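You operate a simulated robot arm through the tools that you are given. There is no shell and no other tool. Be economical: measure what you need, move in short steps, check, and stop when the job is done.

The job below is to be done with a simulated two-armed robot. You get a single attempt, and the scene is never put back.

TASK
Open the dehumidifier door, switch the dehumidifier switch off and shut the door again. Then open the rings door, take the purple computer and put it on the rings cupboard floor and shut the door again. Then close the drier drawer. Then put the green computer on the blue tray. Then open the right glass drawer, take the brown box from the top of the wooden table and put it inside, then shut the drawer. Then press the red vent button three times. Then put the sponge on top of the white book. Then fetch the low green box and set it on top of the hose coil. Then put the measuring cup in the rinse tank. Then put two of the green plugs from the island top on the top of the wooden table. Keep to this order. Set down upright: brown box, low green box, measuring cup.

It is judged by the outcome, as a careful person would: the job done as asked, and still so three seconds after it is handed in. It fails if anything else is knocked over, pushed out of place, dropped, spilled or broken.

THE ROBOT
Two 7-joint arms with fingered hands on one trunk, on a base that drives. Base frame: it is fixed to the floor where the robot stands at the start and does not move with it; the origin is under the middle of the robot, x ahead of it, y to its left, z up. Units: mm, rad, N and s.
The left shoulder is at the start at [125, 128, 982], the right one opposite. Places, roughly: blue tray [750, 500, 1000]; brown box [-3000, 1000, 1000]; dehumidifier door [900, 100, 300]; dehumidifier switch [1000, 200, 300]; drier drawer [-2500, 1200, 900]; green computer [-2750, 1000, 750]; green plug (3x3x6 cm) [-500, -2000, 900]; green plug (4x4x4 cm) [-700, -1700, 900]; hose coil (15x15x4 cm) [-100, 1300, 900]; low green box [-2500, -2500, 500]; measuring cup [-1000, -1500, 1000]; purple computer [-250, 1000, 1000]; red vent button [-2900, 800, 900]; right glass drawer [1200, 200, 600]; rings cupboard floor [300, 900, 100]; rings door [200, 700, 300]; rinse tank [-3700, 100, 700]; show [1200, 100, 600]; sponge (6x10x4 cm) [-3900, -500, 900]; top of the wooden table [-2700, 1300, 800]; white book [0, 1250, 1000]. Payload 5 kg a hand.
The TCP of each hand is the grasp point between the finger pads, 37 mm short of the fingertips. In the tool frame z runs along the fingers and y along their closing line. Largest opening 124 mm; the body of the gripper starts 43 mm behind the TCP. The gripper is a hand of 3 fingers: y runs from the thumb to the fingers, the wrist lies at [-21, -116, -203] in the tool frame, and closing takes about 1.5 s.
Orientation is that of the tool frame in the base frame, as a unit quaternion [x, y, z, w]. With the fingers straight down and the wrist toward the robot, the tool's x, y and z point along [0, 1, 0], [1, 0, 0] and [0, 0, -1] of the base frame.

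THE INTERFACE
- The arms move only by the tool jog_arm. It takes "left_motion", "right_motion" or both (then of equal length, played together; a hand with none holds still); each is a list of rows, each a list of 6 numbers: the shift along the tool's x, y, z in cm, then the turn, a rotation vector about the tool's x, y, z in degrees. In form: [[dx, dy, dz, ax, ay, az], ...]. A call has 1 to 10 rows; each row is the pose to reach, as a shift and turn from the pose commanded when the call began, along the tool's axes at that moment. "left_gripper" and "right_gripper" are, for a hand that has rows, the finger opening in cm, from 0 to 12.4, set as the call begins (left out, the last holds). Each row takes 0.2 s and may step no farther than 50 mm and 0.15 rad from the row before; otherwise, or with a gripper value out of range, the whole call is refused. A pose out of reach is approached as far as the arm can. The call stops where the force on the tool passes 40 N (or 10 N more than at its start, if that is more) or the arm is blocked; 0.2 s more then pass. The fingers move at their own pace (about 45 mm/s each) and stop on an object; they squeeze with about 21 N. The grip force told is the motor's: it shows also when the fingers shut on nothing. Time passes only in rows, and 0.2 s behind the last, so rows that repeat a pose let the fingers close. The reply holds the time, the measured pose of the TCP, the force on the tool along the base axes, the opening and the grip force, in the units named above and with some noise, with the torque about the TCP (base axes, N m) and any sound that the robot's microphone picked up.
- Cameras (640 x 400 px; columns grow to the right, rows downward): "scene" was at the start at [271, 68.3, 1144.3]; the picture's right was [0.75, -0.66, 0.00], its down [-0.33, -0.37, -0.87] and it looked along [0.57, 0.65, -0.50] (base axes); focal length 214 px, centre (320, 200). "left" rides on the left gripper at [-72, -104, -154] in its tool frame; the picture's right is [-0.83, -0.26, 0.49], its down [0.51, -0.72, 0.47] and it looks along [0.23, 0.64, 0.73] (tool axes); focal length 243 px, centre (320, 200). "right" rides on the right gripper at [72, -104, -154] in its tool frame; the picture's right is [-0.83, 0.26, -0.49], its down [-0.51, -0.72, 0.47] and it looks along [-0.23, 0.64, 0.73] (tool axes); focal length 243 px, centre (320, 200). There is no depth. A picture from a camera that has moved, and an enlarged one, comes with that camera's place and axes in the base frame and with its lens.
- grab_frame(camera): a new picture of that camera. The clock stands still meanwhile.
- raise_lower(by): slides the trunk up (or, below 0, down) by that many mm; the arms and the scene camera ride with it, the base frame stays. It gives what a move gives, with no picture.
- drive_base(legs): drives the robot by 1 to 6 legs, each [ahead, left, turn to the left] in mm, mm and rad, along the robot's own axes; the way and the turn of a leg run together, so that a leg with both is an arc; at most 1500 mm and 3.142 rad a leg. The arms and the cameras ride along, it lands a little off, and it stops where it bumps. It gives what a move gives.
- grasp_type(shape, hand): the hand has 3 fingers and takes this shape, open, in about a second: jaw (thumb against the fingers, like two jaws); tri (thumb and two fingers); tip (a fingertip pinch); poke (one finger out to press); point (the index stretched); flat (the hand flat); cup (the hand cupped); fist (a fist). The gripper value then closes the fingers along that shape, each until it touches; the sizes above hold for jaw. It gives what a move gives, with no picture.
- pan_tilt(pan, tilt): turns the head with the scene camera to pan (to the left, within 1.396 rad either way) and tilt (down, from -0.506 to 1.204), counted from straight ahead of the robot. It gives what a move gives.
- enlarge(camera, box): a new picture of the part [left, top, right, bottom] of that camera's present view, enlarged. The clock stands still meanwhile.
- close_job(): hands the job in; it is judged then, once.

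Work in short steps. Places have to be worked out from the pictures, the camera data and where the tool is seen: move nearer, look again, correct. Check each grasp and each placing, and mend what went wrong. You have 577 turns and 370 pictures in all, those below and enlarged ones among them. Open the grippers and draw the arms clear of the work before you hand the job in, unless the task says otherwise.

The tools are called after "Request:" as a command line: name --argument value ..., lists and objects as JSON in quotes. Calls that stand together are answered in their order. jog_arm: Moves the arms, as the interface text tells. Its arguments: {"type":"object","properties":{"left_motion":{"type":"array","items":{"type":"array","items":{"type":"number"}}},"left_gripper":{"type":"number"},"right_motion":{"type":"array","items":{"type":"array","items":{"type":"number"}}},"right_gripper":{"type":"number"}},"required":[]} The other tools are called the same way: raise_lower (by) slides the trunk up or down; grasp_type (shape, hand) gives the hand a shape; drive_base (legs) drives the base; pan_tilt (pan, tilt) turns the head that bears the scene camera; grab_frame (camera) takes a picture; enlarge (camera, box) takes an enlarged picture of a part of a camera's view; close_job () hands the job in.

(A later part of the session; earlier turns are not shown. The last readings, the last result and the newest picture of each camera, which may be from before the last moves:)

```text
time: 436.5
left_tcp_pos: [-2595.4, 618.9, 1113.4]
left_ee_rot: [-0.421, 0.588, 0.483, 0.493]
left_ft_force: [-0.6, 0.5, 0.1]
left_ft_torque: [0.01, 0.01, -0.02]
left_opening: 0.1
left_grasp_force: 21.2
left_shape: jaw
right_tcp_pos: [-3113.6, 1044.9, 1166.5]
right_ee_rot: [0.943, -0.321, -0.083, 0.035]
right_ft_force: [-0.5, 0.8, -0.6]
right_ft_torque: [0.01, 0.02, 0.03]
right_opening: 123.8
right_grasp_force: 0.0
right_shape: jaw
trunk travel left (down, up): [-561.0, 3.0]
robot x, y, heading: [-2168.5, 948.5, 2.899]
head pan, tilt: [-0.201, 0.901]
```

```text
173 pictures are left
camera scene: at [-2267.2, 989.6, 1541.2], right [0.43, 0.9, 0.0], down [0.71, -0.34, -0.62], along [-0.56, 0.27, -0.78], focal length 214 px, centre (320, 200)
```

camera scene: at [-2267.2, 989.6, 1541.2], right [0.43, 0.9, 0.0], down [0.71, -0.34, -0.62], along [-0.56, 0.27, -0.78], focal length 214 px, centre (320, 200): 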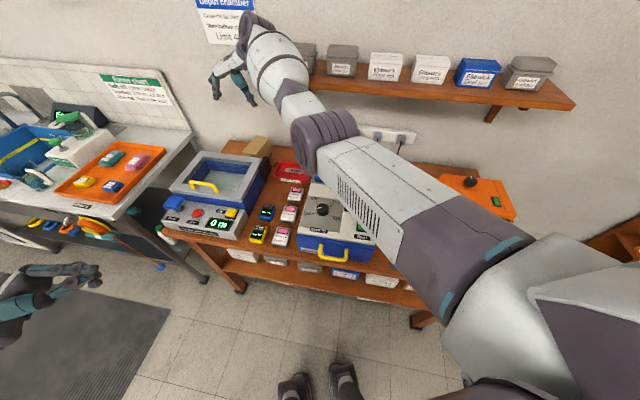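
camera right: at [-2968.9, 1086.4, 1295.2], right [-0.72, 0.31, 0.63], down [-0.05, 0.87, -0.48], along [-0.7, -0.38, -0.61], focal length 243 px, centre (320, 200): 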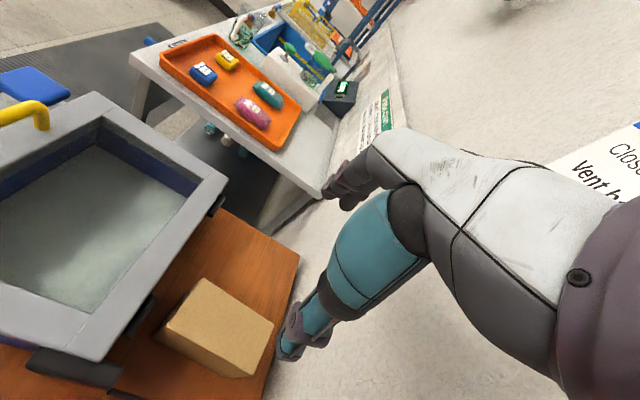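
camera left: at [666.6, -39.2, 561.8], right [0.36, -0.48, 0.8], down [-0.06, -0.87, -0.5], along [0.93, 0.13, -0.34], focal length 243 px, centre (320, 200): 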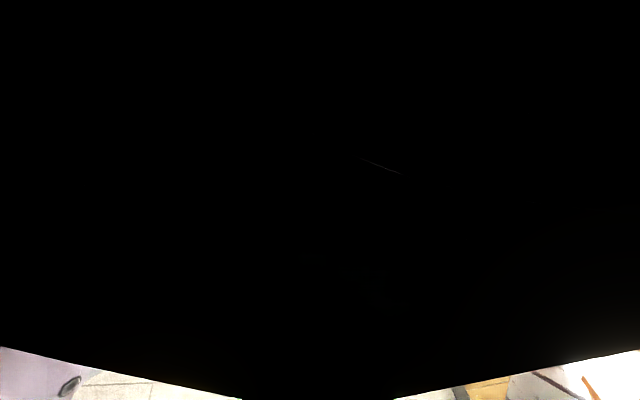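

The box's top centre is at about (−3096, 1062), 58 mm wide along the closing line. I level the hand, centre it and descend in two stages.

Request:
jog_arm --right_motion '[[0.2, -1.2, 3, 0, 4, 0], [0.5, -2.5, 6, 0, 8, 0], [0.5, -2.5, 10, 0, 8, 0], [0.5, -2.5, 14, 0, 8, 0]]' --right_gripper 11

Request:
grab_frame --camera "right"

```text
time: 437.7
left_tcp_pos: [-2586.3, 611.7, 1114.6]
left_ee_rot: [-0.42, 0.587, 0.488, 0.491]
left_ft_force: [0.1, 0.4, 0.6]
left_ft_torque: [0.0, 0.04, 0.03]
left_opening: 0.0
left_grasp_force: 21.0
left_shape: jaw
right_tcp_pos: [-3115.2, 1042.4, 1098.9]
right_ee_rot: [0.946, -0.312, -0.062, 0.063]
right_ft_force: [0.1, 0.1, 0.0]
right_ft_torque: [0.02, 0.01, -0.02]
right_opening: 110.0
right_grasp_force: 0.1
right_shape: jaw
right hand out of reach, approached as far as the arm can: row 3, 4
trunk travel left (down, up): [-561.0, 3.0]
robot x, y, heading: [-2171.7, 948.1, 2.903]
head pan, tilt: [-0.201, 0.901]
stopped in row 4 (right hand): the arm was blocked; the commanded pose is now the measured one
```

```text
172 pictures are left
camera right: at [-2974.1, 1096.0, 1227.7], right [-0.74, 0.33, 0.59], down [-0.06, 0.84, -0.54], along [-0.67, -0.43, -0.6], focal length 243 px, centre (320, 200)
```

right: 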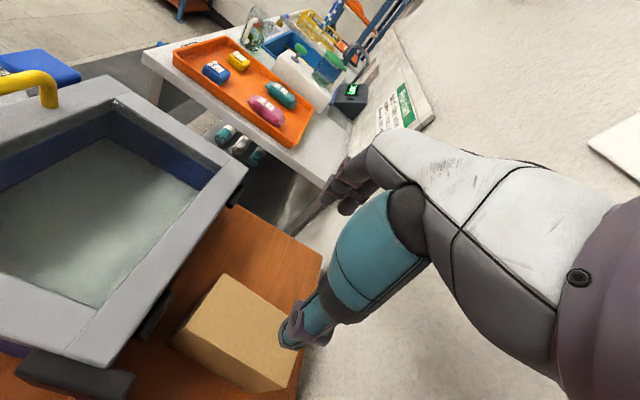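

Request:
pan_tilt --pan 0.0 --tilt 0.6

Request:
grab_frame --camera "scene"

```text
time: 438.5
left_tcp_pos: [-2588.2, 609.4, 1112.6]
left_ee_rot: [-0.418, 0.587, 0.489, 0.492]
left_ft_force: [-0.1, -0.6, 0.6]
left_ft_torque: [-0.06, -0.01, 0.0]
left_opening: 0.3
left_grasp_force: 20.9
left_shape: jaw
right_tcp_pos: [-3115.7, 1043.7, 1098.3]
right_ee_rot: [0.945, -0.314, -0.061, 0.062]
right_ft_force: [-0.2, 0.5, -0.7]
right_ft_torque: [0.01, -0.02, 0.02]
right_opening: 110.1
right_grasp_force: 0.0
right_shape: jaw
trunk travel left (down, up): [-561.0, 3.0]
robot x, y, heading: [-2167.7, 949.6, 2.896]
head pan, tilt: [0.0, 0.6]
```

```text
171 pictures are left
camera scene: at [-2276.1, 966.7, 1567.2], right [0.24, 0.97, 0.01], down [0.54, -0.13, -0.83], along [-0.8, 0.2, -0.56], focal length 214 px, centre (320, 200)
```

scene: 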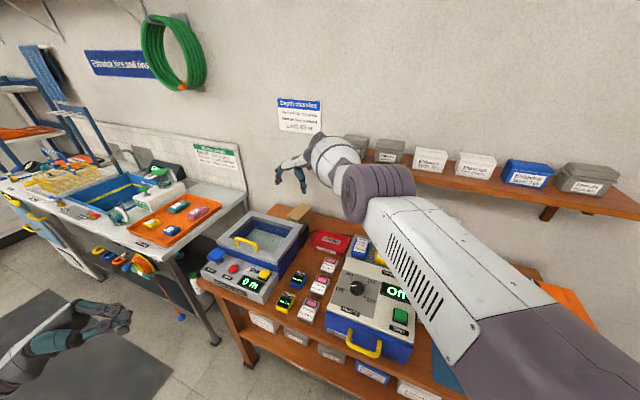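

The forearm comes too close to the left end of the wall shelf when descending. I go back up and out, shift the base left and lean the hand 15° so the wrist stays clear of the shelf.

Request:
jog_arm --right_motion '[[0, 0, -3, 0, 0, 0], [0, 0, -6, 0, 0, 0], [0, 2, -9, 0, 0, 0]]'

Request:
drive_base --legs '[[-150, 0, 0], [0, 200, 0], [0, 0, -0.2]]'

Request:
grab_frame --camera "scene"

Request:
grab_frame --camera "right"

```text
time: 439.3
left_tcp_pos: [-2593.2, 619.8, 1112.3]
left_ee_rot: [-0.421, 0.588, 0.484, 0.493]
left_ft_force: [0.2, 0.3, 0.5]
left_ft_torque: [-0.04, 0.01, 0.02]
left_opening: 0.4
left_grasp_force: 20.8
left_shape: jaw
right_tcp_pos: [-3118.4, 1048.5, 1160.1]
right_ee_rot: [0.946, -0.317, -0.041, 0.062]
right_ft_force: [0.8, -0.3, 0.3]
right_ft_torque: [0.03, 0.03, -0.03]
right_opening: 110.1
right_grasp_force: 0.0
right_shape: jaw
right hand out of reach, approached as far as the arm can: row 1, 2, 3
trunk travel left (down, up): [-561.0, 3.0]
robot x, y, heading: [-2171.4, 951.0, 2.896]
head pan, tilt: [0.0, 0.6]
```

```text
time: 443.3
left_tcp_pos: [-2557.2, 477.0, 1112.7]
left_ee_rot: [-0.361, 0.626, 0.433, 0.539]
left_ft_force: [0.5, -0.2, 0.6]
left_ft_torque: [-0.02, 0.02, 0.01]
left_opening: 0.0
left_grasp_force: 21.0
left_shape: jaw
right_tcp_pos: [-2988.3, 996.9, 1162.0]
right_ee_rot: [0.911, -0.406, -0.049, 0.056]
right_ft_force: [-1.0, 0.0, -0.8]
right_ft_torque: [0.01, -0.01, -0.02]
right_opening: 110.1
right_grasp_force: 0.1
right_shape: jaw
trunk travel left (down, up): [-561.0, 3.0]
robot x, y, heading: [-2076.3, 719.8, 2.705]
head pan, tilt: [0.0, 0.6]
```

```text
170 pictures are left
camera scene: at [-2183.4, 769.5, 1566.1], right [0.42, 0.91, 0.0], down [0.51, -0.24, -0.83], along [-0.75, 0.35, -0.56], focal length 214 px, centre (320, 200)
```

scene: 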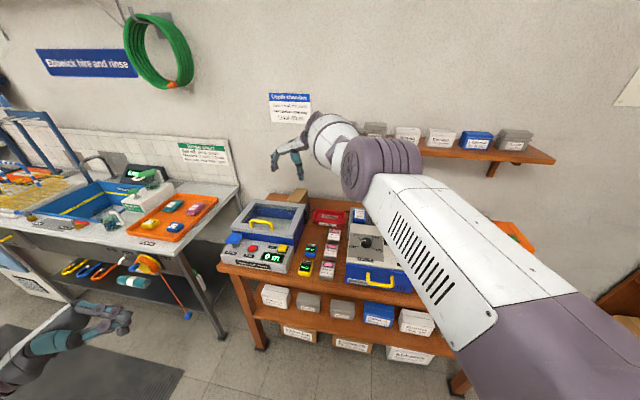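

```text
169 pictures are left
camera right: at [-2845.0, 1022.7, 1296.2], right [-0.68, 0.48, 0.56], down [0.13, 0.83, -0.55], along [-0.72, -0.3, -0.62], focal length 243 px, centre (320, 200)
```

right: 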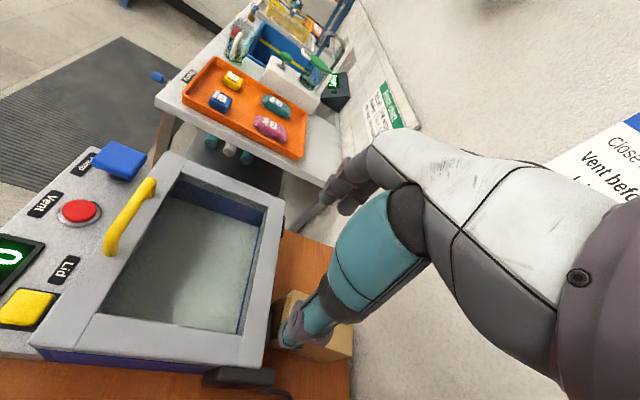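

I correct the yaw, lean the hand 15°, drive forward and then look down at the box again.

Request:
jog_arm --right_motion '[[0, 0, 0, 4, 0, -3], [0, 0, 0, 8, 0, -6], [0, 0, 0, 12, 0, -9], [0, 0, 0, 15, 0, -11]]'

Request:
drive_base --legs '[[110, -13, 0]]'

Request:
grab_frame --camera "right"

Request:
grab_frame --camera "scene"

```text
time: 444.3
left_tcp_pos: [-2557.4, 478.1, 1112.8]
left_ee_rot: [-0.362, 0.626, 0.433, 0.538]
left_ft_force: [0.1, -0.4, 0.5]
left_ft_torque: [-0.01, 0.02, 0.01]
left_opening: 0.0
left_grasp_force: 21.5
left_shape: jaw
right_tcp_pos: [-2942.3, 982.8, 1163.9]
right_ee_rot: [0.945, -0.32, 0.002, -0.068]
right_ft_force: [0.7, -0.1, 1.0]
right_ft_torque: [0.01, 0.0, -0.02]
right_opening: 110.3
right_grasp_force: 0.1
right_shape: jaw
right hand out of reach, approached as far as the arm can: row 1, 2, 3, 4
trunk travel left (down, up): [-561.0, 3.0]
robot x, y, heading: [-2075.9, 722.9, 2.703]
head pan, tilt: [0.0, 0.6]
```

```text
time: 445.5
left_tcp_pos: [-2644.8, 532.6, 1114.4]
left_ee_rot: [-0.361, 0.626, 0.436, 0.536]
left_ft_force: [0.1, 0.7, -0.2]
left_ft_torque: [-0.03, 0.01, 0.06]
left_opening: 0.0
left_grasp_force: 21.1
left_shape: jaw
right_tcp_pos: [-3031.8, 1036.9, 1168.9]
right_ee_rot: [0.946, -0.318, -0.001, -0.068]
right_ft_force: [-1.0, 0.0, -0.2]
right_ft_torque: [0.02, 0.02, -0.02]
right_opening: 110.2
right_grasp_force: 0.1
right_shape: jaw
trunk travel left (down, up): [-561.0, 3.0]
robot x, y, heading: [-2166.4, 778.8, 2.701]
head pan, tilt: [0.0, 0.6]
```

```text
168 pictures are left
camera right: at [-2919.4, 1056.4, 1329.9], right [-0.84, 0.23, 0.49], down [0.05, 0.93, -0.35], along [-0.54, -0.27, -0.8], focal length 243 px, centre (320, 200)
```

right: 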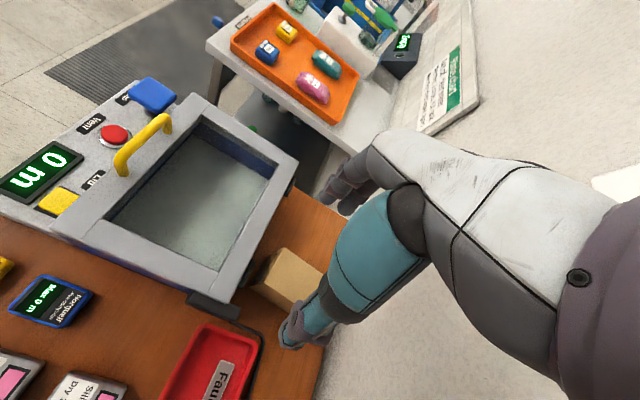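

```text
167 pictures are left
camera scene: at [-2270.7, 825.5, 1566.8], right [0.42, 0.91, 0.0], down [0.51, -0.24, -0.83], along [-0.75, 0.35, -0.56], focal length 214 px, centre (320, 200)
```

scene: 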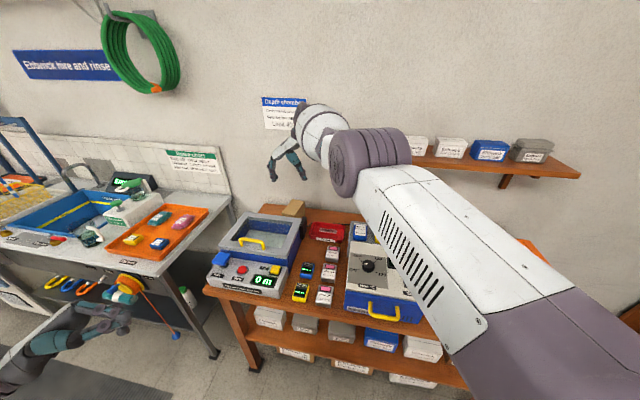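

Request:
drive_base --legs '[[68, 4, 0]]'

Request:
raise_lower --by -110

Request:
grab_frame --camera "right"

Request:
grab_frame --camera "scene"

```text
time: 446.5
left_tcp_pos: [-2702.7, 555.1, 1116.0]
left_ee_rot: [-0.36, 0.626, 0.438, 0.535]
left_ft_force: [1.1, -0.5, -0.7]
left_ft_torque: [-0.03, -0.01, 0.09]
left_opening: 0.0
left_grasp_force: 21.6
left_shape: jaw
right_tcp_pos: [-3089.1, 1058.5, 1174.8]
right_ee_rot: [0.946, -0.318, -0.005, -0.069]
right_ft_force: [1.1, -0.7, 0.4]
right_ft_torque: [0.06, 0.07, 0.01]
right_opening: 110.1
right_grasp_force: 0.1
right_shape: jaw
trunk travel left (down, up): [-561.0, 3.0]
robot x, y, heading: [-2228.1, 799.0, 2.709]
head pan, tilt: [0.0, 0.6]
```

```text
time: 447.5
left_tcp_pos: [-2699.5, 559.4, 1024.2]
left_ee_rot: [-0.376, 0.621, 0.423, 0.543]
left_ft_force: [-1.2, 1.9, 1.3]
left_ft_torque: [-0.09, 0.0, -0.08]
left_opening: 0.1
left_grasp_force: 21.2
left_shape: jaw
right_tcp_pos: [-3073.5, 1047.4, 879.3]
right_ee_rot: [0.943, -0.309, 0.119, -0.034]
right_ft_force: [3.5, -11.8, 73.8]
right_ft_torque: [-4.23, 2.16, 0.71]
right_opening: 106.0
right_grasp_force: 0.0
right_shape: jaw
trunk travel left (down, up): [-484.0, 80.0]
robot x, y, heading: [-2228.0, 801.6, 2.703]
head pan, tilt: [0.0, 0.6]
stopped: the force on the tool passed its limit at 152 N (the readings are from after the stop); the commanded pose is now the measured one
```

```text
166 pictures are left
camera right: at [-2996.4, 1090.8, 1057.8], right [-0.92, 0.29, 0.27], down [0.14, 0.88, -0.46], along [-0.37, -0.39, -0.84], focal length 243 px, centre (320, 200)
```

right: 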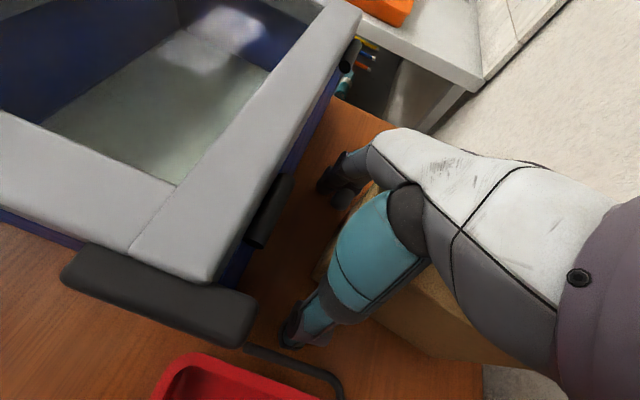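

```text
165 pictures are left
camera scene: at [-2403.2, 892.0, 1471.5], right [0.42, 0.91, -0.01], down [0.51, -0.24, -0.82], along [-0.75, 0.34, -0.57], focal length 214 px, centre (320, 200)
```

scene: 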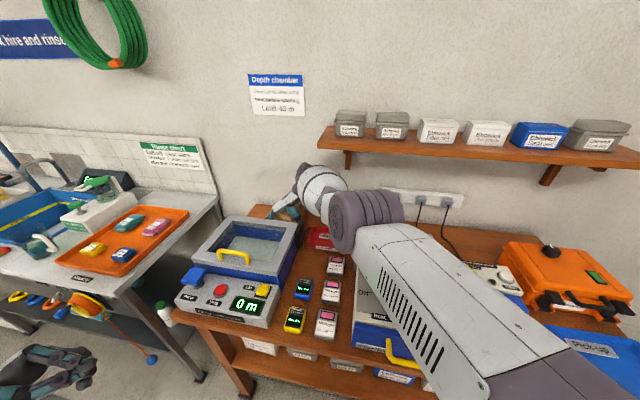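

The arm caught up with an earlier unreached command and dropped onto the table (fingertips touching). I lift 20 mm gently and inspect.

Request:
jog_arm --right_motion '[[0, 0, -1, 0, 0, 0], [0, 0, -2.5, 0, 0, 0]]'

Request:
grab_frame --camera "right"

Request:
enlarge --camera "scene" --box '[170, 150, 410, 320]'

```text
time: 448.1
left_tcp_pos: [-2700.0, 554.6, 1023.1]
left_ee_rot: [-0.375, 0.619, 0.424, 0.544]
left_ft_force: [0.3, -0.3, -0.5]
left_ft_torque: [-0.01, -0.01, 0.03]
left_opening: 0.0
left_grasp_force: 20.5
left_shape: jaw
right_tcp_pos: [-3071.6, 1045.7, 890.7]
right_ee_rot: [0.941, -0.31, 0.127, -0.042]
right_ft_force: [2.0, -0.5, 4.9]
right_ft_torque: [-0.12, 0.08, 0.04]
right_opening: 108.8
right_grasp_force: 0.0
right_shape: jaw
trunk travel left (down, up): [-484.0, 80.0]
robot x, y, heading: [-2225.5, 795.4, 2.702]
head pan, tilt: [0.0, 0.6]
```

```text
164 pictures are left
camera right: at [-2998.7, 1088.2, 1071.0], right [-0.92, 0.28, 0.26], down [0.15, 0.88, -0.45], along [-0.35, -0.38, -0.86], focal length 243 px, centre (320, 200)
```

right: 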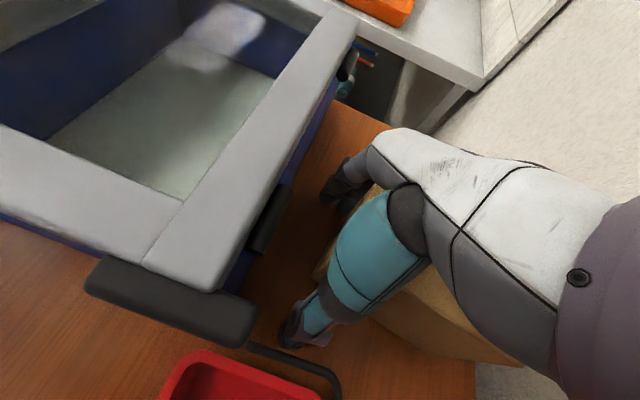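

```text
2.35 times, centred on (290, 235) of scene
camera zoom: at [-2403.9, 885.7, 1472.5], right [0.42, 0.91, 0.0], down [0.51, -0.24, -0.83], along [-0.75, 0.35, -0.56], focal length 505 px, centre (391, 118)
```

zoom: 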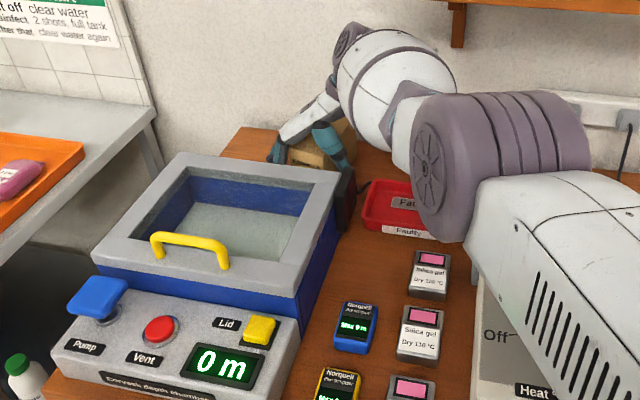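

By luck the jaws straddle the box. Close on it.

Request:
jog_arm --right_motion '[[0, 0, 0, 0, 0, 0], [0, 0, 0, 0, 0, 0], [0, 0, 0, 0, 0, 0], [0, 0, 0, 0, 0, 0], [0, 0, 0, 0, 0, 0], [0, 0, 0, 0, 0, 0], [0, 0, 0, 0, 0, 0], [0, 0, 0, 0, 0, 0]]' --right_gripper 0

Request:
grab_frame --camera "right"

```text
time: 449.9
left_tcp_pos: [-2702.4, 552.6, 1023.2]
left_ee_rot: [-0.374, 0.619, 0.425, 0.544]
left_ft_force: [-0.1, -0.4, 0.4]
left_ft_torque: [-0.02, 0.02, -0.01]
left_opening: 0.0
left_grasp_force: 21.2
left_shape: jaw
right_tcp_pos: [-3076.1, 1043.6, 897.2]
right_ee_rot: [0.942, -0.31, 0.125, -0.042]
right_ft_force: [0.7, 1.7, 0.4]
right_ft_torque: [-0.07, -0.24, 0.02]
right_opening: 29.8
right_grasp_force: 21.1
right_shape: jaw
trunk travel left (down, up): [-484.0, 80.0]
robot x, y, heading: [-2226.3, 800.5, 2.71]
head pan, tilt: [0.0, 0.6]
```

```text
162 pictures are left
camera right: at [-3002.0, 1085.7, 1076.9], right [-0.92, 0.28, 0.26], down [0.14, 0.88, -0.45], along [-0.36, -0.38, -0.85], focal length 243 px, centre (320, 200)
```

right: 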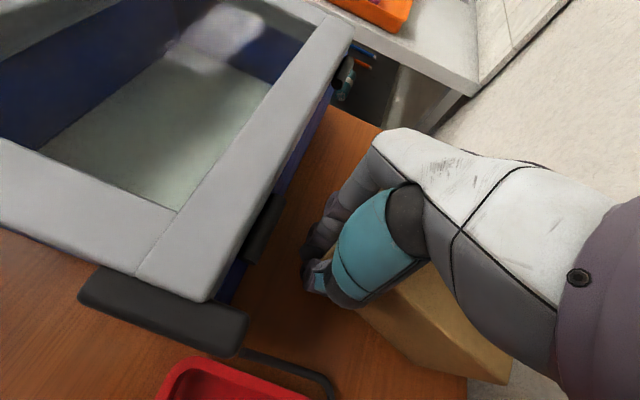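

The pinch is only on a corner – the box lies further toward the wall. I reopen, rise 12 cm and look again.

Request:
jog_arm --right_motion '[[0, 0, 0, 0, 0, 0], [0, 0, 0, 0, 0, 0], [0, 0, 0, 0, 0, 0], [0, 0, 0, 0, 0, 0], [0, 0, -3, 0, 0, 0], [0, 0, -6, 0, 0, 0], [0, 0, -9, 0, 0, 0], [0, 0, -12, 0, 0, 0]]' --right_gripper 11

Request:
grab_frame --camera "right"

```text
time: 451.9
left_tcp_pos: [-2701.5, 554.5, 1026.9]
left_ee_rot: [-0.374, 0.619, 0.425, 0.544]
left_ft_force: [-0.1, -0.5, -0.2]
left_ft_torque: [0.02, 0.02, -0.01]
left_opening: 0.2
left_grasp_force: 20.8
left_shape: jaw
right_tcp_pos: [-3068.6, 1032.5, 954.7]
right_ee_rot: [0.937, -0.305, 0.167, -0.037]
right_ft_force: [-0.7, -0.5, -0.6]
right_ft_torque: [0.0, 0.01, 0.0]
right_opening: 109.9
right_grasp_force: 0.0
right_shape: jaw
right hand out of reach, approached as far as the arm can: row 6, 7, 8
trunk travel left (down, up): [-484.0, 80.0]
robot x, y, heading: [-2221.8, 796.8, 2.706]
head pan, tilt: [0.0, 0.6]
stopped in row 8 (right hand): the arm was blocked; the commanded pose is now the measured one
```

```text
161 pictures are left
camera right: at [-3008.9, 1081.7, 1138.1], right [-0.94, 0.29, 0.18], down [0.18, 0.87, -0.47], along [-0.29, -0.41, -0.87], focal length 243 px, centre (320, 200)
```

right: 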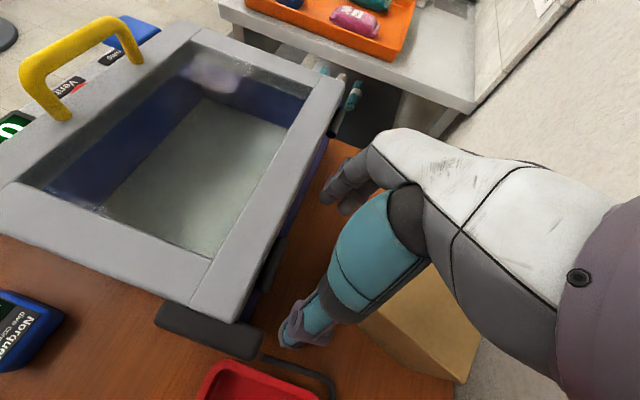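

The hand had tilted, bringing the wrist near the wall. I level it again (−17° about y) and look.

Request:
jog_arm --right_motion '[[1, 0, 0, 0, -6, 0], [2, 0, 0, 0, -12, 0], [3, 0, -1, 0, -18, 0], [4, 0, -3, 0, -18, 0], [4, 0, -5, 0, -18, 0]]'

Request:
grab_frame --camera "right"

Request:
grab_frame --camera "scene"

```text
time: 453.1
left_tcp_pos: [-2700.7, 551.7, 1024.4]
left_ee_rot: [-0.375, 0.618, 0.425, 0.544]
left_ft_force: [0.2, -0.1, 0.4]
left_ft_torque: [0.01, 0.02, 0.01]
left_opening: 0.0
left_grasp_force: 21.4
left_shape: jaw
right_tcp_pos: [-3134.4, 1015.7, 1016.1]
right_ee_rot: [0.951, -0.296, 0.013, -0.086]
right_ft_force: [0.2, -0.8, -1.1]
right_ft_torque: [0.02, 0.05, -0.01]
right_opening: 110.2
right_grasp_force: 0.2
right_shape: jaw
right hand out of reach, approached as far as the arm can: row 1, 2, 3, 4, 5
trunk travel left (down, up): [-484.0, 80.0]
robot x, y, heading: [-2227.8, 798.6, 2.708]
head pan, tilt: [0.0, 0.6]
```

```text
160 pictures are left
camera right: at [-3028.5, 1036.4, 1182.9], right [-0.87, 0.18, 0.46], down [0.02, 0.95, -0.33], along [-0.5, -0.27, -0.82], focal length 243 px, centre (320, 200)
```

right: 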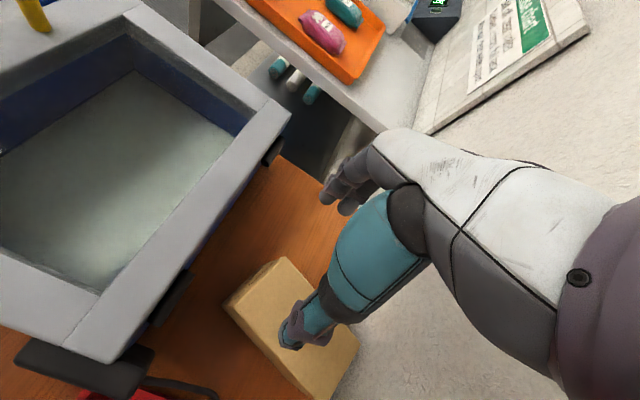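

```text
159 pictures are left
camera scene: at [-2404.3, 881.7, 1474.0], right [0.42, 0.91, 0.0], down [0.51, -0.24, -0.83], along [-0.75, 0.35, -0.56], focal length 214 px, centre (320, 200)
```

scene: 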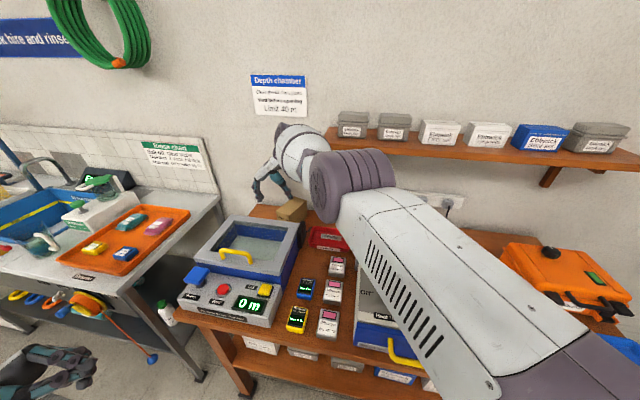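

The box stands rotated ~20°. I turn the hand +22° to match, centre over it, and look before descending.

Request:
jog_arm --right_motion '[[-0.4, -1.6, 0, 0, 0, 5.5], [-0.8, -3.2, 0, 0, 0, 11], [-1.2, -4.9, 0, 0, 0, 16.5], [-1.2, -6, 0, 0, 0, 22]]'

Request:
grab_frame --camera "right"

```text
time: 454.1
left_tcp_pos: [-2699.8, 543.6, 1021.4]
left_ee_rot: [-0.374, 0.617, 0.427, 0.545]
left_ft_force: [0.9, -0.6, 0.0]
left_ft_torque: [-0.02, 0.03, 0.03]
left_opening: 0.0
left_grasp_force: 20.6
left_shape: jaw
right_tcp_pos: [-3166.7, 1065.5, 1015.6]
right_ee_rot: [0.878, -0.47, -0.002, -0.089]
right_ft_force: [-0.3, 0.8, -0.3]
right_ft_torque: [-0.04, -0.03, 0.0]
right_opening: 109.7
right_grasp_force: 0.2
right_shape: jaw
right hand out of reach, approached as far as the arm can: row 1, 2, 3, 4
trunk travel left (down, up): [-484.0, 80.0]
robot x, y, heading: [-2222.9, 795.1, 2.709]
head pan, tilt: [0.0, 0.6]
```

```text
158 pictures are left
camera right: at [-3053.3, 1039.7, 1176.1], right [-0.72, 0.46, 0.52], down [0.35, 0.89, -0.31], along [-0.6, -0.04, -0.8], focal length 243 px, centre (320, 200)
```

right: 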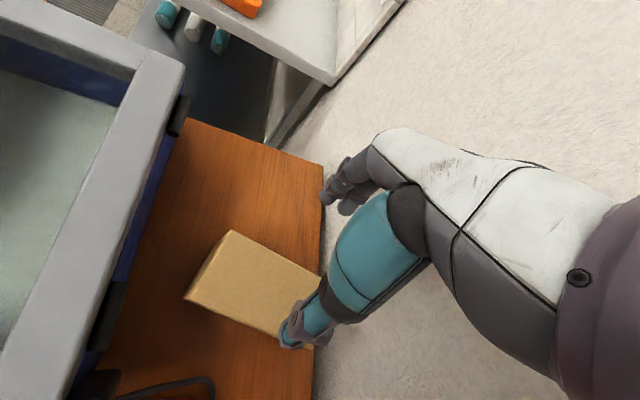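

The arm can't fold to that spot, so I shift the base back 55 mm instead, which carries the hand over the box.

Request:
drive_base --legs '[[-55, -28, 0]]'

Request:
grab_frame --camera "right"

```text
time: 455.0
left_tcp_pos: [-2636.2, 547.6, 1024.6]
left_ee_rot: [-0.372, 0.618, 0.428, 0.545]
left_ft_force: [-0.4, -0.2, -0.4]
left_ft_torque: [-0.04, -0.03, 0.0]
left_opening: 0.0
left_grasp_force: 21.1
left_shape: jaw
right_tcp_pos: [-3103.6, 1072.2, 1027.0]
right_ee_rot: [0.878, -0.47, -0.009, -0.089]
right_ft_force: [-0.7, 0.4, 0.2]
right_ft_torque: [0.01, 0.01, -0.02]
right_opening: 109.8
right_grasp_force: 0.0
right_shape: jaw
trunk travel left (down, up): [-484.0, 80.0]
robot x, y, heading: [-2162.7, 800.2, 2.707]
head pan, tilt: [0.0, 0.6]
```

```text
157 pictures are left
camera right: at [-2989.0, 1044.5, 1186.6], right [-0.71, 0.46, 0.53], down [0.35, 0.89, -0.31], along [-0.61, -0.04, -0.79], focal length 243 px, centre (320, 200)
```

right: 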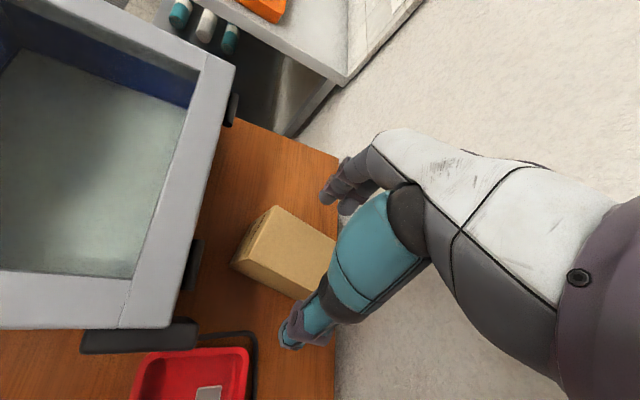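

Now centred over the box. Descend vertically about 98 mm.

Request:
jog_arm --right_motion '[[0.5, 0.4, 3, 0, 0, 0], [1, 0.8, 6, 0, 0, 0], [1.3, 1.2, 8, 0, 0, 0], [1.5, 1.6, 9.8, 0, 0, 0]]'

Request:
grab_frame --camera "right"

```text
time: 456.0
left_tcp_pos: [-2640.1, 553.8, 1023.2]
left_ee_rot: [-0.376, 0.619, 0.424, 0.544]
left_ft_force: [0.5, -0.1, -0.1]
left_ft_torque: [0.01, 0.01, -0.04]
left_opening: 0.1
left_grasp_force: 21.3
left_shape: jaw
right_tcp_pos: [-3097.6, 1071.2, 920.7]
right_ee_rot: [0.879, -0.47, -0.005, -0.086]
right_ft_force: [-0.4, -0.7, -0.3]
right_ft_torque: [0.04, 0.0, 0.01]
right_opening: 109.9
right_grasp_force: 0.0
right_shape: jaw
right hand out of reach, approached as far as the arm can: row 3, 4
trunk travel left (down, up): [-484.0, 80.0]
robot x, y, heading: [-2164.6, 802.3, 2.708]
head pan, tilt: [0.0, 0.6]
```

```text
156 pictures are left
camera right: at [-2983.3, 1045.1, 1079.7], right [-0.72, 0.46, 0.52], down [0.35, 0.88, -0.31], along [-0.61, -0.04, -0.79], focal length 243 px, centre (320, 200)
```

right: 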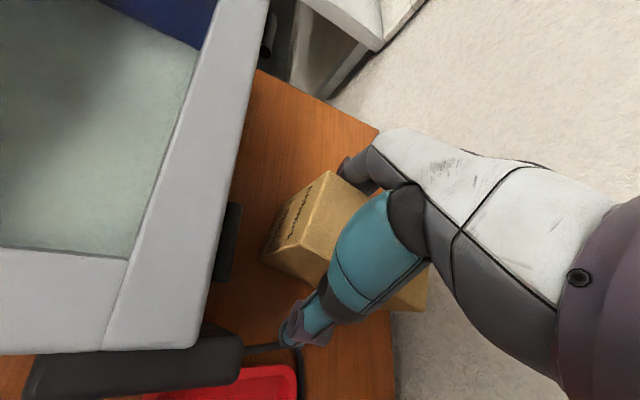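

Jaws straddle the box. Close.

Request:
jog_arm --right_motion '[[0, 0, 0, 0, 0, 0], [0, 0, 0, 0, 0, 0], [0, 0, 0, 0, 0, 0], [0, 0, 0, 0, 0, 0], [0, 0, 0, 0, 0, 0], [0, 0, 0, 0, 0, 0], [0, 0, 0, 0, 0, 0], [0, 0, 0, 0, 0, 0]]' --right_gripper 0

Request:
grab_frame --camera "right"

```text
time: 457.8
left_tcp_pos: [-2638.9, 553.3, 1023.7]
left_ee_rot: [-0.375, 0.619, 0.425, 0.544]
left_ft_force: [0.1, 0.6, -0.7]
left_ft_torque: [0.0, 0.01, 0.0]
left_opening: 0.0
left_grasp_force: 21.0
left_shape: jaw
right_tcp_pos: [-3097.2, 1072.9, 921.9]
right_ee_rot: [0.878, -0.47, -0.005, -0.086]
right_ft_force: [1.0, 0.4, 0.3]
right_ft_torque: [0.02, 0.0, 0.0]
right_opening: 67.4
right_grasp_force: 20.7
right_shape: jaw
trunk travel left (down, up): [-484.0, 80.0]
robot x, y, heading: [-2162.2, 800.4, 2.711]
head pan, tilt: [0.0, 0.6]
```

```text
155 pictures are left
camera right: at [-2982.7, 1045.8, 1081.1], right [-0.71, 0.46, 0.52], down [0.35, 0.88, -0.31], along [-0.61, -0.04, -0.79], focal length 243 px, centre (320, 200)
```

right: 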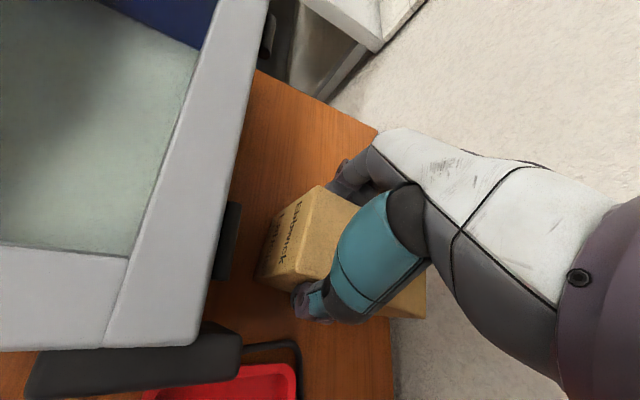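

Gripped (67 mm). I raise with the trunk 76 mm and check.

Request:
raise_lower --by 76

Request:
grab_frame --camera "right"

```text
time: 459.0
left_tcp_pos: [-2640.5, 553.9, 1097.5]
left_ee_rot: [-0.375, 0.618, 0.424, 0.545]
left_ft_force: [-1.5, 0.6, -0.8]
left_ft_torque: [0.03, -0.01, 0.0]
left_opening: 0.0
left_grasp_force: 21.1
left_shape: jaw
right_tcp_pos: [-3109.2, 1077.7, 1225.6]
right_ee_rot: [0.867, -0.475, -0.124, -0.079]
right_ft_force: [0.5, -0.4, -4.3]
right_ft_torque: [-0.05, -0.1, -0.03]
right_opening: 67.0
right_grasp_force: 21.0
right_shape: jaw
trunk travel left (down, up): [-560.0, 4.0]
robot x, y, heading: [-2158.7, 803.1, 2.706]
head pan, tilt: [0.0, 0.6]
```

```text
154 pictures are left
camera right: at [-2964.7, 1036.6, 1352.9], right [-0.58, 0.4, 0.71], down [0.28, 0.91, -0.29], along [-0.76, 0.03, -0.65], focal length 243 px, centre (320, 200)
```

right: 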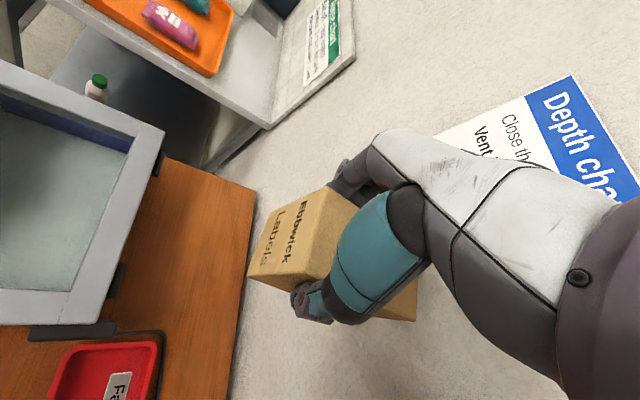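

The box ("Ebbwick Labels") is held, now high. I back away from the table and check the shelf.

Request:
drive_base --legs '[[-350, 0, 0]]'

Request:
grab_frame --camera "scene"

```text
time: 461.2
left_tcp_pos: [-2330.0, 411.4, 1097.8]
left_ee_rot: [-0.374, 0.619, 0.423, 0.546]
left_ft_force: [-0.4, -0.7, -0.9]
left_ft_torque: [0.0, -0.01, -0.04]
left_opening: 0.1
left_grasp_force: 21.5
left_shape: jaw
right_tcp_pos: [-2799.4, 937.4, 1227.7]
right_ee_rot: [0.867, -0.477, -0.124, -0.079]
right_ft_force: [0.3, 0.2, -3.9]
right_ft_torque: [-0.06, -0.1, -0.03]
right_opening: 67.2
right_grasp_force: 21.1
right_shape: jaw
trunk travel left (down, up): [-560.0, 4.0]
robot x, y, heading: [-1854.0, 655.5, 2.705]
head pan, tilt: [0.0, 0.6]
```

```text
153 pictures are left
camera scene: at [-1964.3, 709.0, 1564.3], right [0.42, 0.91, 0.0], down [0.51, -0.24, -0.82], along [-0.75, 0.35, -0.57], focal length 214 px, centre (320, 200)
```

scene: 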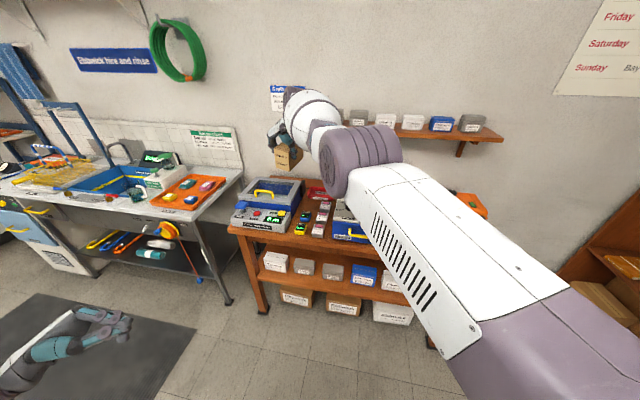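

Box is safely held. I turn to face the main bench and travel right to the open drawer.

Request:
drive_base --legs '[[-200, 0, 0], [0, 0, -1.785], [0, -1400, 0], [0, -1350, 0]]'

Request:
grab_frame --camera "scene"

```text
time: 490.7
left_tcp_pos: [406.2, -528.3, 1099.3]
left_ee_rot: [0.244, 0.681, -0.156, 0.672]
left_ft_force: [0.5, -0.2, -0.1]
left_ft_torque: [-0.01, 0.02, 0.02]
left_opening: 0.0
left_grasp_force: 21.4
left_shape: jaw
right_tcp_pos: [1016.9, -177.5, 1230.1]
right_ee_rot: [-0.176, 0.973, 0.018, 0.148]
right_ft_force: [0.0, -0.8, -3.8]
right_ft_torque: [-0.05, 0.1, 0.0]
right_opening: 66.6
right_grasp_force: 20.8
right_shape: jaw
trunk travel left (down, up): [-560.0, 4.0]
robot x, y, heading: [546.4, -1052.0, 0.926]
head pan, tilt: [0.0, 0.6]
```

```text
152 pictures are left
camera scene: at [620.6, -948.9, 1564.9], right [0.8, -0.6, 0.0], down [-0.34, -0.45, -0.82], along [0.5, 0.66, -0.57], focal length 214 px, centre (320, 200)
```

scene: 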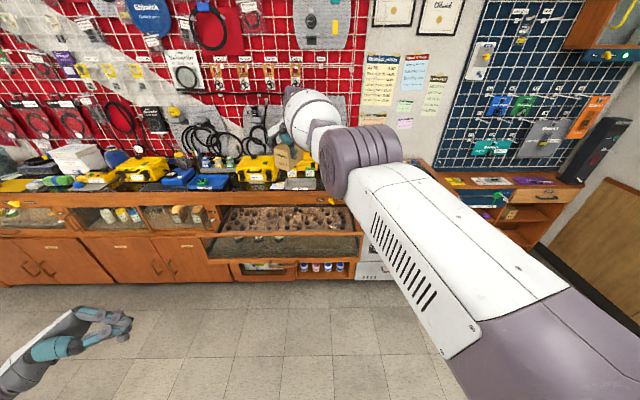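

Request:
enlarge --camera "scene" --box '[190, 130, 390, 280]'

Request:
grab_frame --camera "right"

```text
2.67 times, centred on (290, 205) of scene
camera zoom: at [620.6, -948.9, 1564.9], right [0.8, -0.6, 0.0], down [-0.34, -0.45, -0.82], along [0.5, 0.66, -0.57], focal length 572 px, centre (400, 187)
```

zoom: 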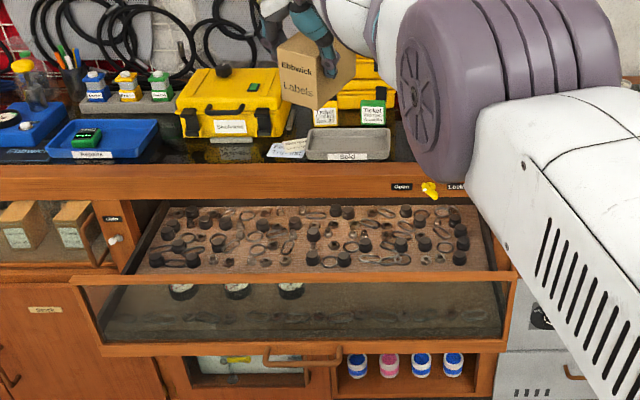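

```text
150 pictures are left
camera right: at [944.0, -312.0, 1358.0], right [0.51, 0.48, 0.71], down [0.84, -0.47, -0.29], along [0.19, 0.74, -0.64], focal length 243 px, centre (320, 200)
```

right: 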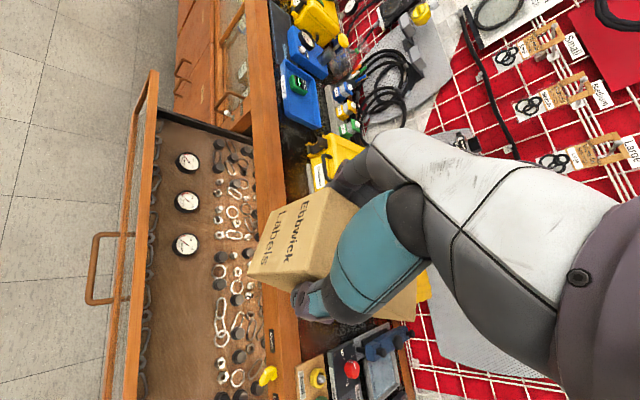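

I level the box (it leaned ~14°) and shift 60 mm right over the free right-front part of the drawer.

Request:
jog_arm --right_motion '[[-1.5, -1.4, 0.5, 2.4, 4, -0.8], [-3, -2.8, 1, 4.8, 7.9, -1.6], [-4.5, -4.1, 1.4, 7.2, 11.8, -2.4]]'

Request:
grab_frame --camera "right"

Request:
enlarge --camera "scene" --box '[190, 100, 390, 280]'

```text
time: 491.5
left_tcp_pos: [406.6, -529.5, 1099.1]
left_ee_rot: [0.244, 0.68, -0.156, 0.673]
left_ft_force: [0.9, 0.1, -0.2]
left_ft_torque: [-0.03, -0.02, -0.03]
left_opening: 0.0
left_grasp_force: 21.3
left_shape: jaw
right_tcp_pos: [1054.8, -242.1, 1224.7]
right_ee_rot: [-0.187, 0.978, -0.058, 0.064]
right_ft_force: [0.5, 0.0, -3.3]
right_ft_torque: [-0.02, 0.1, 0.02]
right_opening: 66.5
right_grasp_force: 20.9
right_shape: jaw
right hand out of reach, approached as far as the arm can: row 1, 2, 3
trunk travel left (down, up): [-560.0, 4.0]
robot x, y, heading: [548.2, -1044.0, 0.929]
head pan, tilt: [0.0, 0.6]
```

```text
149 pictures are left
camera right: at [1001.6, -349.8, 1382.5], right [0.6, 0.6, 0.53], down [0.79, -0.52, -0.31], along [0.09, 0.61, -0.79], focal length 243 px, centre (320, 200)
```

right: 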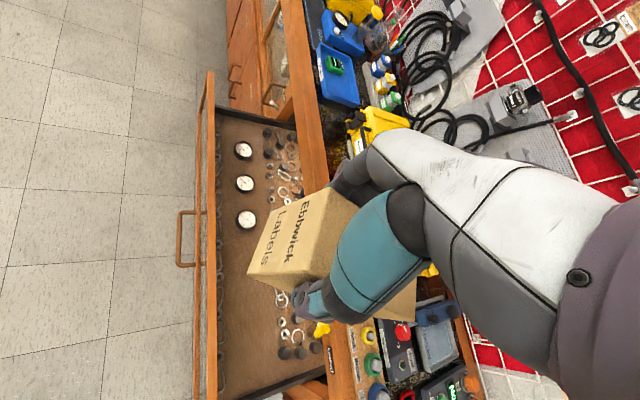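

```text
2.22 times, centred on (290, 190) of scene
camera zoom: at [622.4, -948.5, 1564.5], right [0.8, -0.6, 0.0], down [-0.34, -0.45, -0.82], along [0.49, 0.66, -0.57], focal length 477 px, centre (387, 222)
```

zoom: 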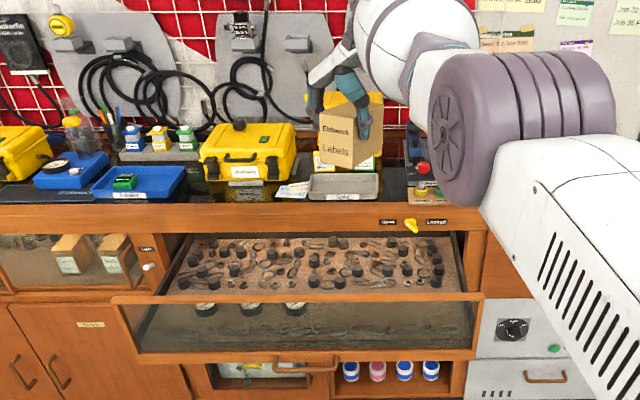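

The box is upright again. I move 46 mm further in and lower in stages.

Request:
jog_arm --right_motion '[[-2, 1.2, 0, 0, 0, 0], [-3.9, 2.4, 0.1, 0, 0, 0], [-3.4, 3.0, 4.5, 0, 0, 0], [-3, 3.6, 9, 0, 0, 0], [-2.5, 4.2, 13.4, 0, 0, 0], [-2, 4.9, 17.8, 0, 0, 0], [-1.6, 5.5, 22.2, 0, 0, 0], [-1.1, 6.1, 26.6, 0, 0, 0]]'

Request:
grab_frame --camera "right"

Request:
grab_frame --camera "scene"

```text
time: 493.3
left_tcp_pos: [406.3, -528.4, 1098.7]
left_ee_rot: [0.245, 0.681, -0.156, 0.673]
left_ft_force: [0.1, 0.1, 0.6]
left_ft_torque: [-0.03, -0.01, -0.01]
left_opening: 0.0
left_grasp_force: 21.2
left_shape: jaw
right_tcp_pos: [1058.0, -263.3, 984.6]
right_ee_rot: [-0.186, 0.979, -0.064, 0.058]
right_ft_force: [0.9, 0.5, -2.5]
right_ft_torque: [-0.06, 0.11, 0.03]
right_opening: 66.8
right_grasp_force: 20.6
right_shape: jaw
right hand out of reach, approached as far as the arm can: row 1, 2, 3, 4, 5, 6, 7, 8
trunk travel left (down, up): [-560.0, 4.0]
robot x, y, heading: [546.1, -1047.8, 0.928]
head pan, tilt: [0.0, 0.6]
```

```text
147 pictures are left
camera right: at [1004.7, -369.2, 1144.3], right [0.6, 0.6, 0.52], down [0.79, -0.52, -0.31], along [0.09, 0.6, -0.79], focal length 243 px, centre (320, 200)
```

right: 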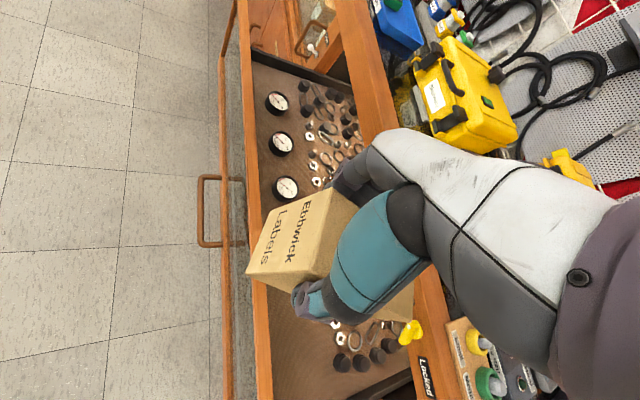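

```text
146 pictures are left
camera scene: at [621.3, -949.0, 1564.8], right [0.8, -0.6, 0.0], down [-0.34, -0.45, -0.82], along [0.5, 0.66, -0.57], focal length 214 px, centre (320, 200)
```

scene: 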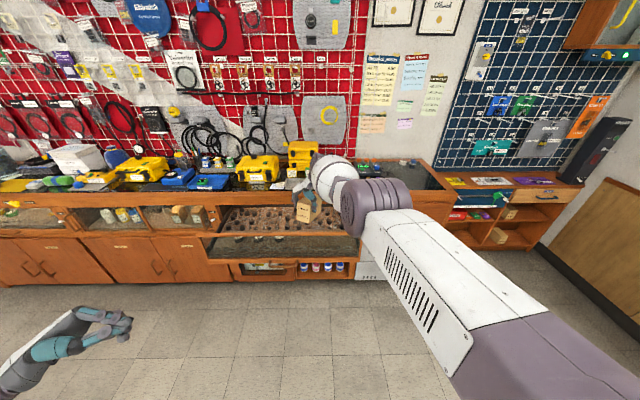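

Out of arm's reach forward, so the base goes 60 mm ahead, then lower further.

Request:
drive_base --legs '[[62, 0, 0]]'

Request:
jog_arm --right_motion '[[0.3, 0.5, 3.9, 0, 0, 0], [0.6, 1, 7.8, 0, 0, 0], [0.9, 1.5, 11.7, 0, 0, 0], [1.2, 2, 15.6, 0, 0, 0]]'

Request:
grab_frame --camera "right"

Request:
enlarge --camera "scene" --box '[190, 150, 390, 290]'

```text
time: 494.3
left_tcp_pos: [438.4, -486.0, 1102.9]
left_ee_rot: [0.247, 0.68, -0.151, 0.674]
left_ft_force: [-1.2, -1.2, 0.5]
left_ft_torque: [0.01, 0.06, 0.1]
left_opening: 0.2
left_grasp_force: 21.1
left_shape: jaw
right_tcp_pos: [1088.7, -217.1, 996.5]
right_ee_rot: [-0.188, 0.978, -0.06, 0.061]
right_ft_force: [-1.0, -0.5, -1.3]
right_ft_torque: [0.01, 0.01, -0.02]
right_opening: 66.5
right_grasp_force: 21.1
right_shape: jaw
trunk travel left (down, up): [-560.0, 4.0]
robot x, y, heading: [584.1, -997.3, 0.924]
head pan, tilt: [0.0, 0.6]
```

```text
time: 495.3
left_tcp_pos: [442.6, -480.5, 1098.3]
left_ee_rot: [0.244, 0.681, -0.155, 0.673]
left_ft_force: [-0.3, 0.2, 0.0]
left_ft_torque: [-0.02, -0.04, 0.06]
left_opening: 0.0
left_grasp_force: 20.6
left_shape: jaw
right_tcp_pos: [1080.1, -252.8, 838.5]
right_ee_rot: [-0.188, 0.978, -0.066, 0.057]
right_ft_force: [0.1, 0.3, -3.5]
right_ft_torque: [-0.01, 0.08, 0.0]
right_opening: 66.5
right_grasp_force: 21.5
right_shape: jaw
right hand out of reach, approached as far as the arm can: row 1, 2, 3, 4
trunk travel left (down, up): [-560.0, 4.0]
robot x, y, heading: [587.5, -996.5, 0.928]
head pan, tilt: [0.0, 0.6]
```

```text
145 pictures are left
camera right: at [1027.8, -357.8, 999.2], right [0.6, 0.6, 0.52], down [0.79, -0.52, -0.31], along [0.08, 0.6, -0.8], focal length 243 px, centre (320, 200)
```

right: 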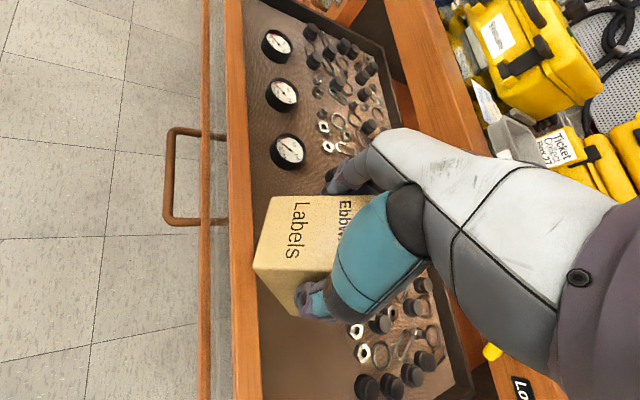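

```text
2.86 times, centred on (290, 220) of scene
camera zoom: at [657.1, -900.5, 1564.7], right [0.8, -0.6, 0.0], down [-0.34, -0.45, -0.83], along [0.49, 0.66, -0.56], focal length 613 px, centre (406, 143)
```

zoom: 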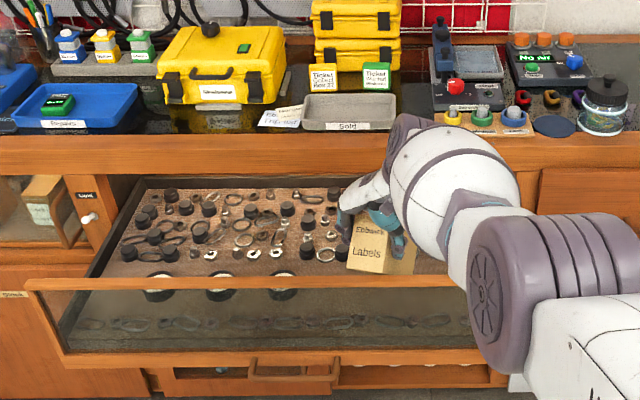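

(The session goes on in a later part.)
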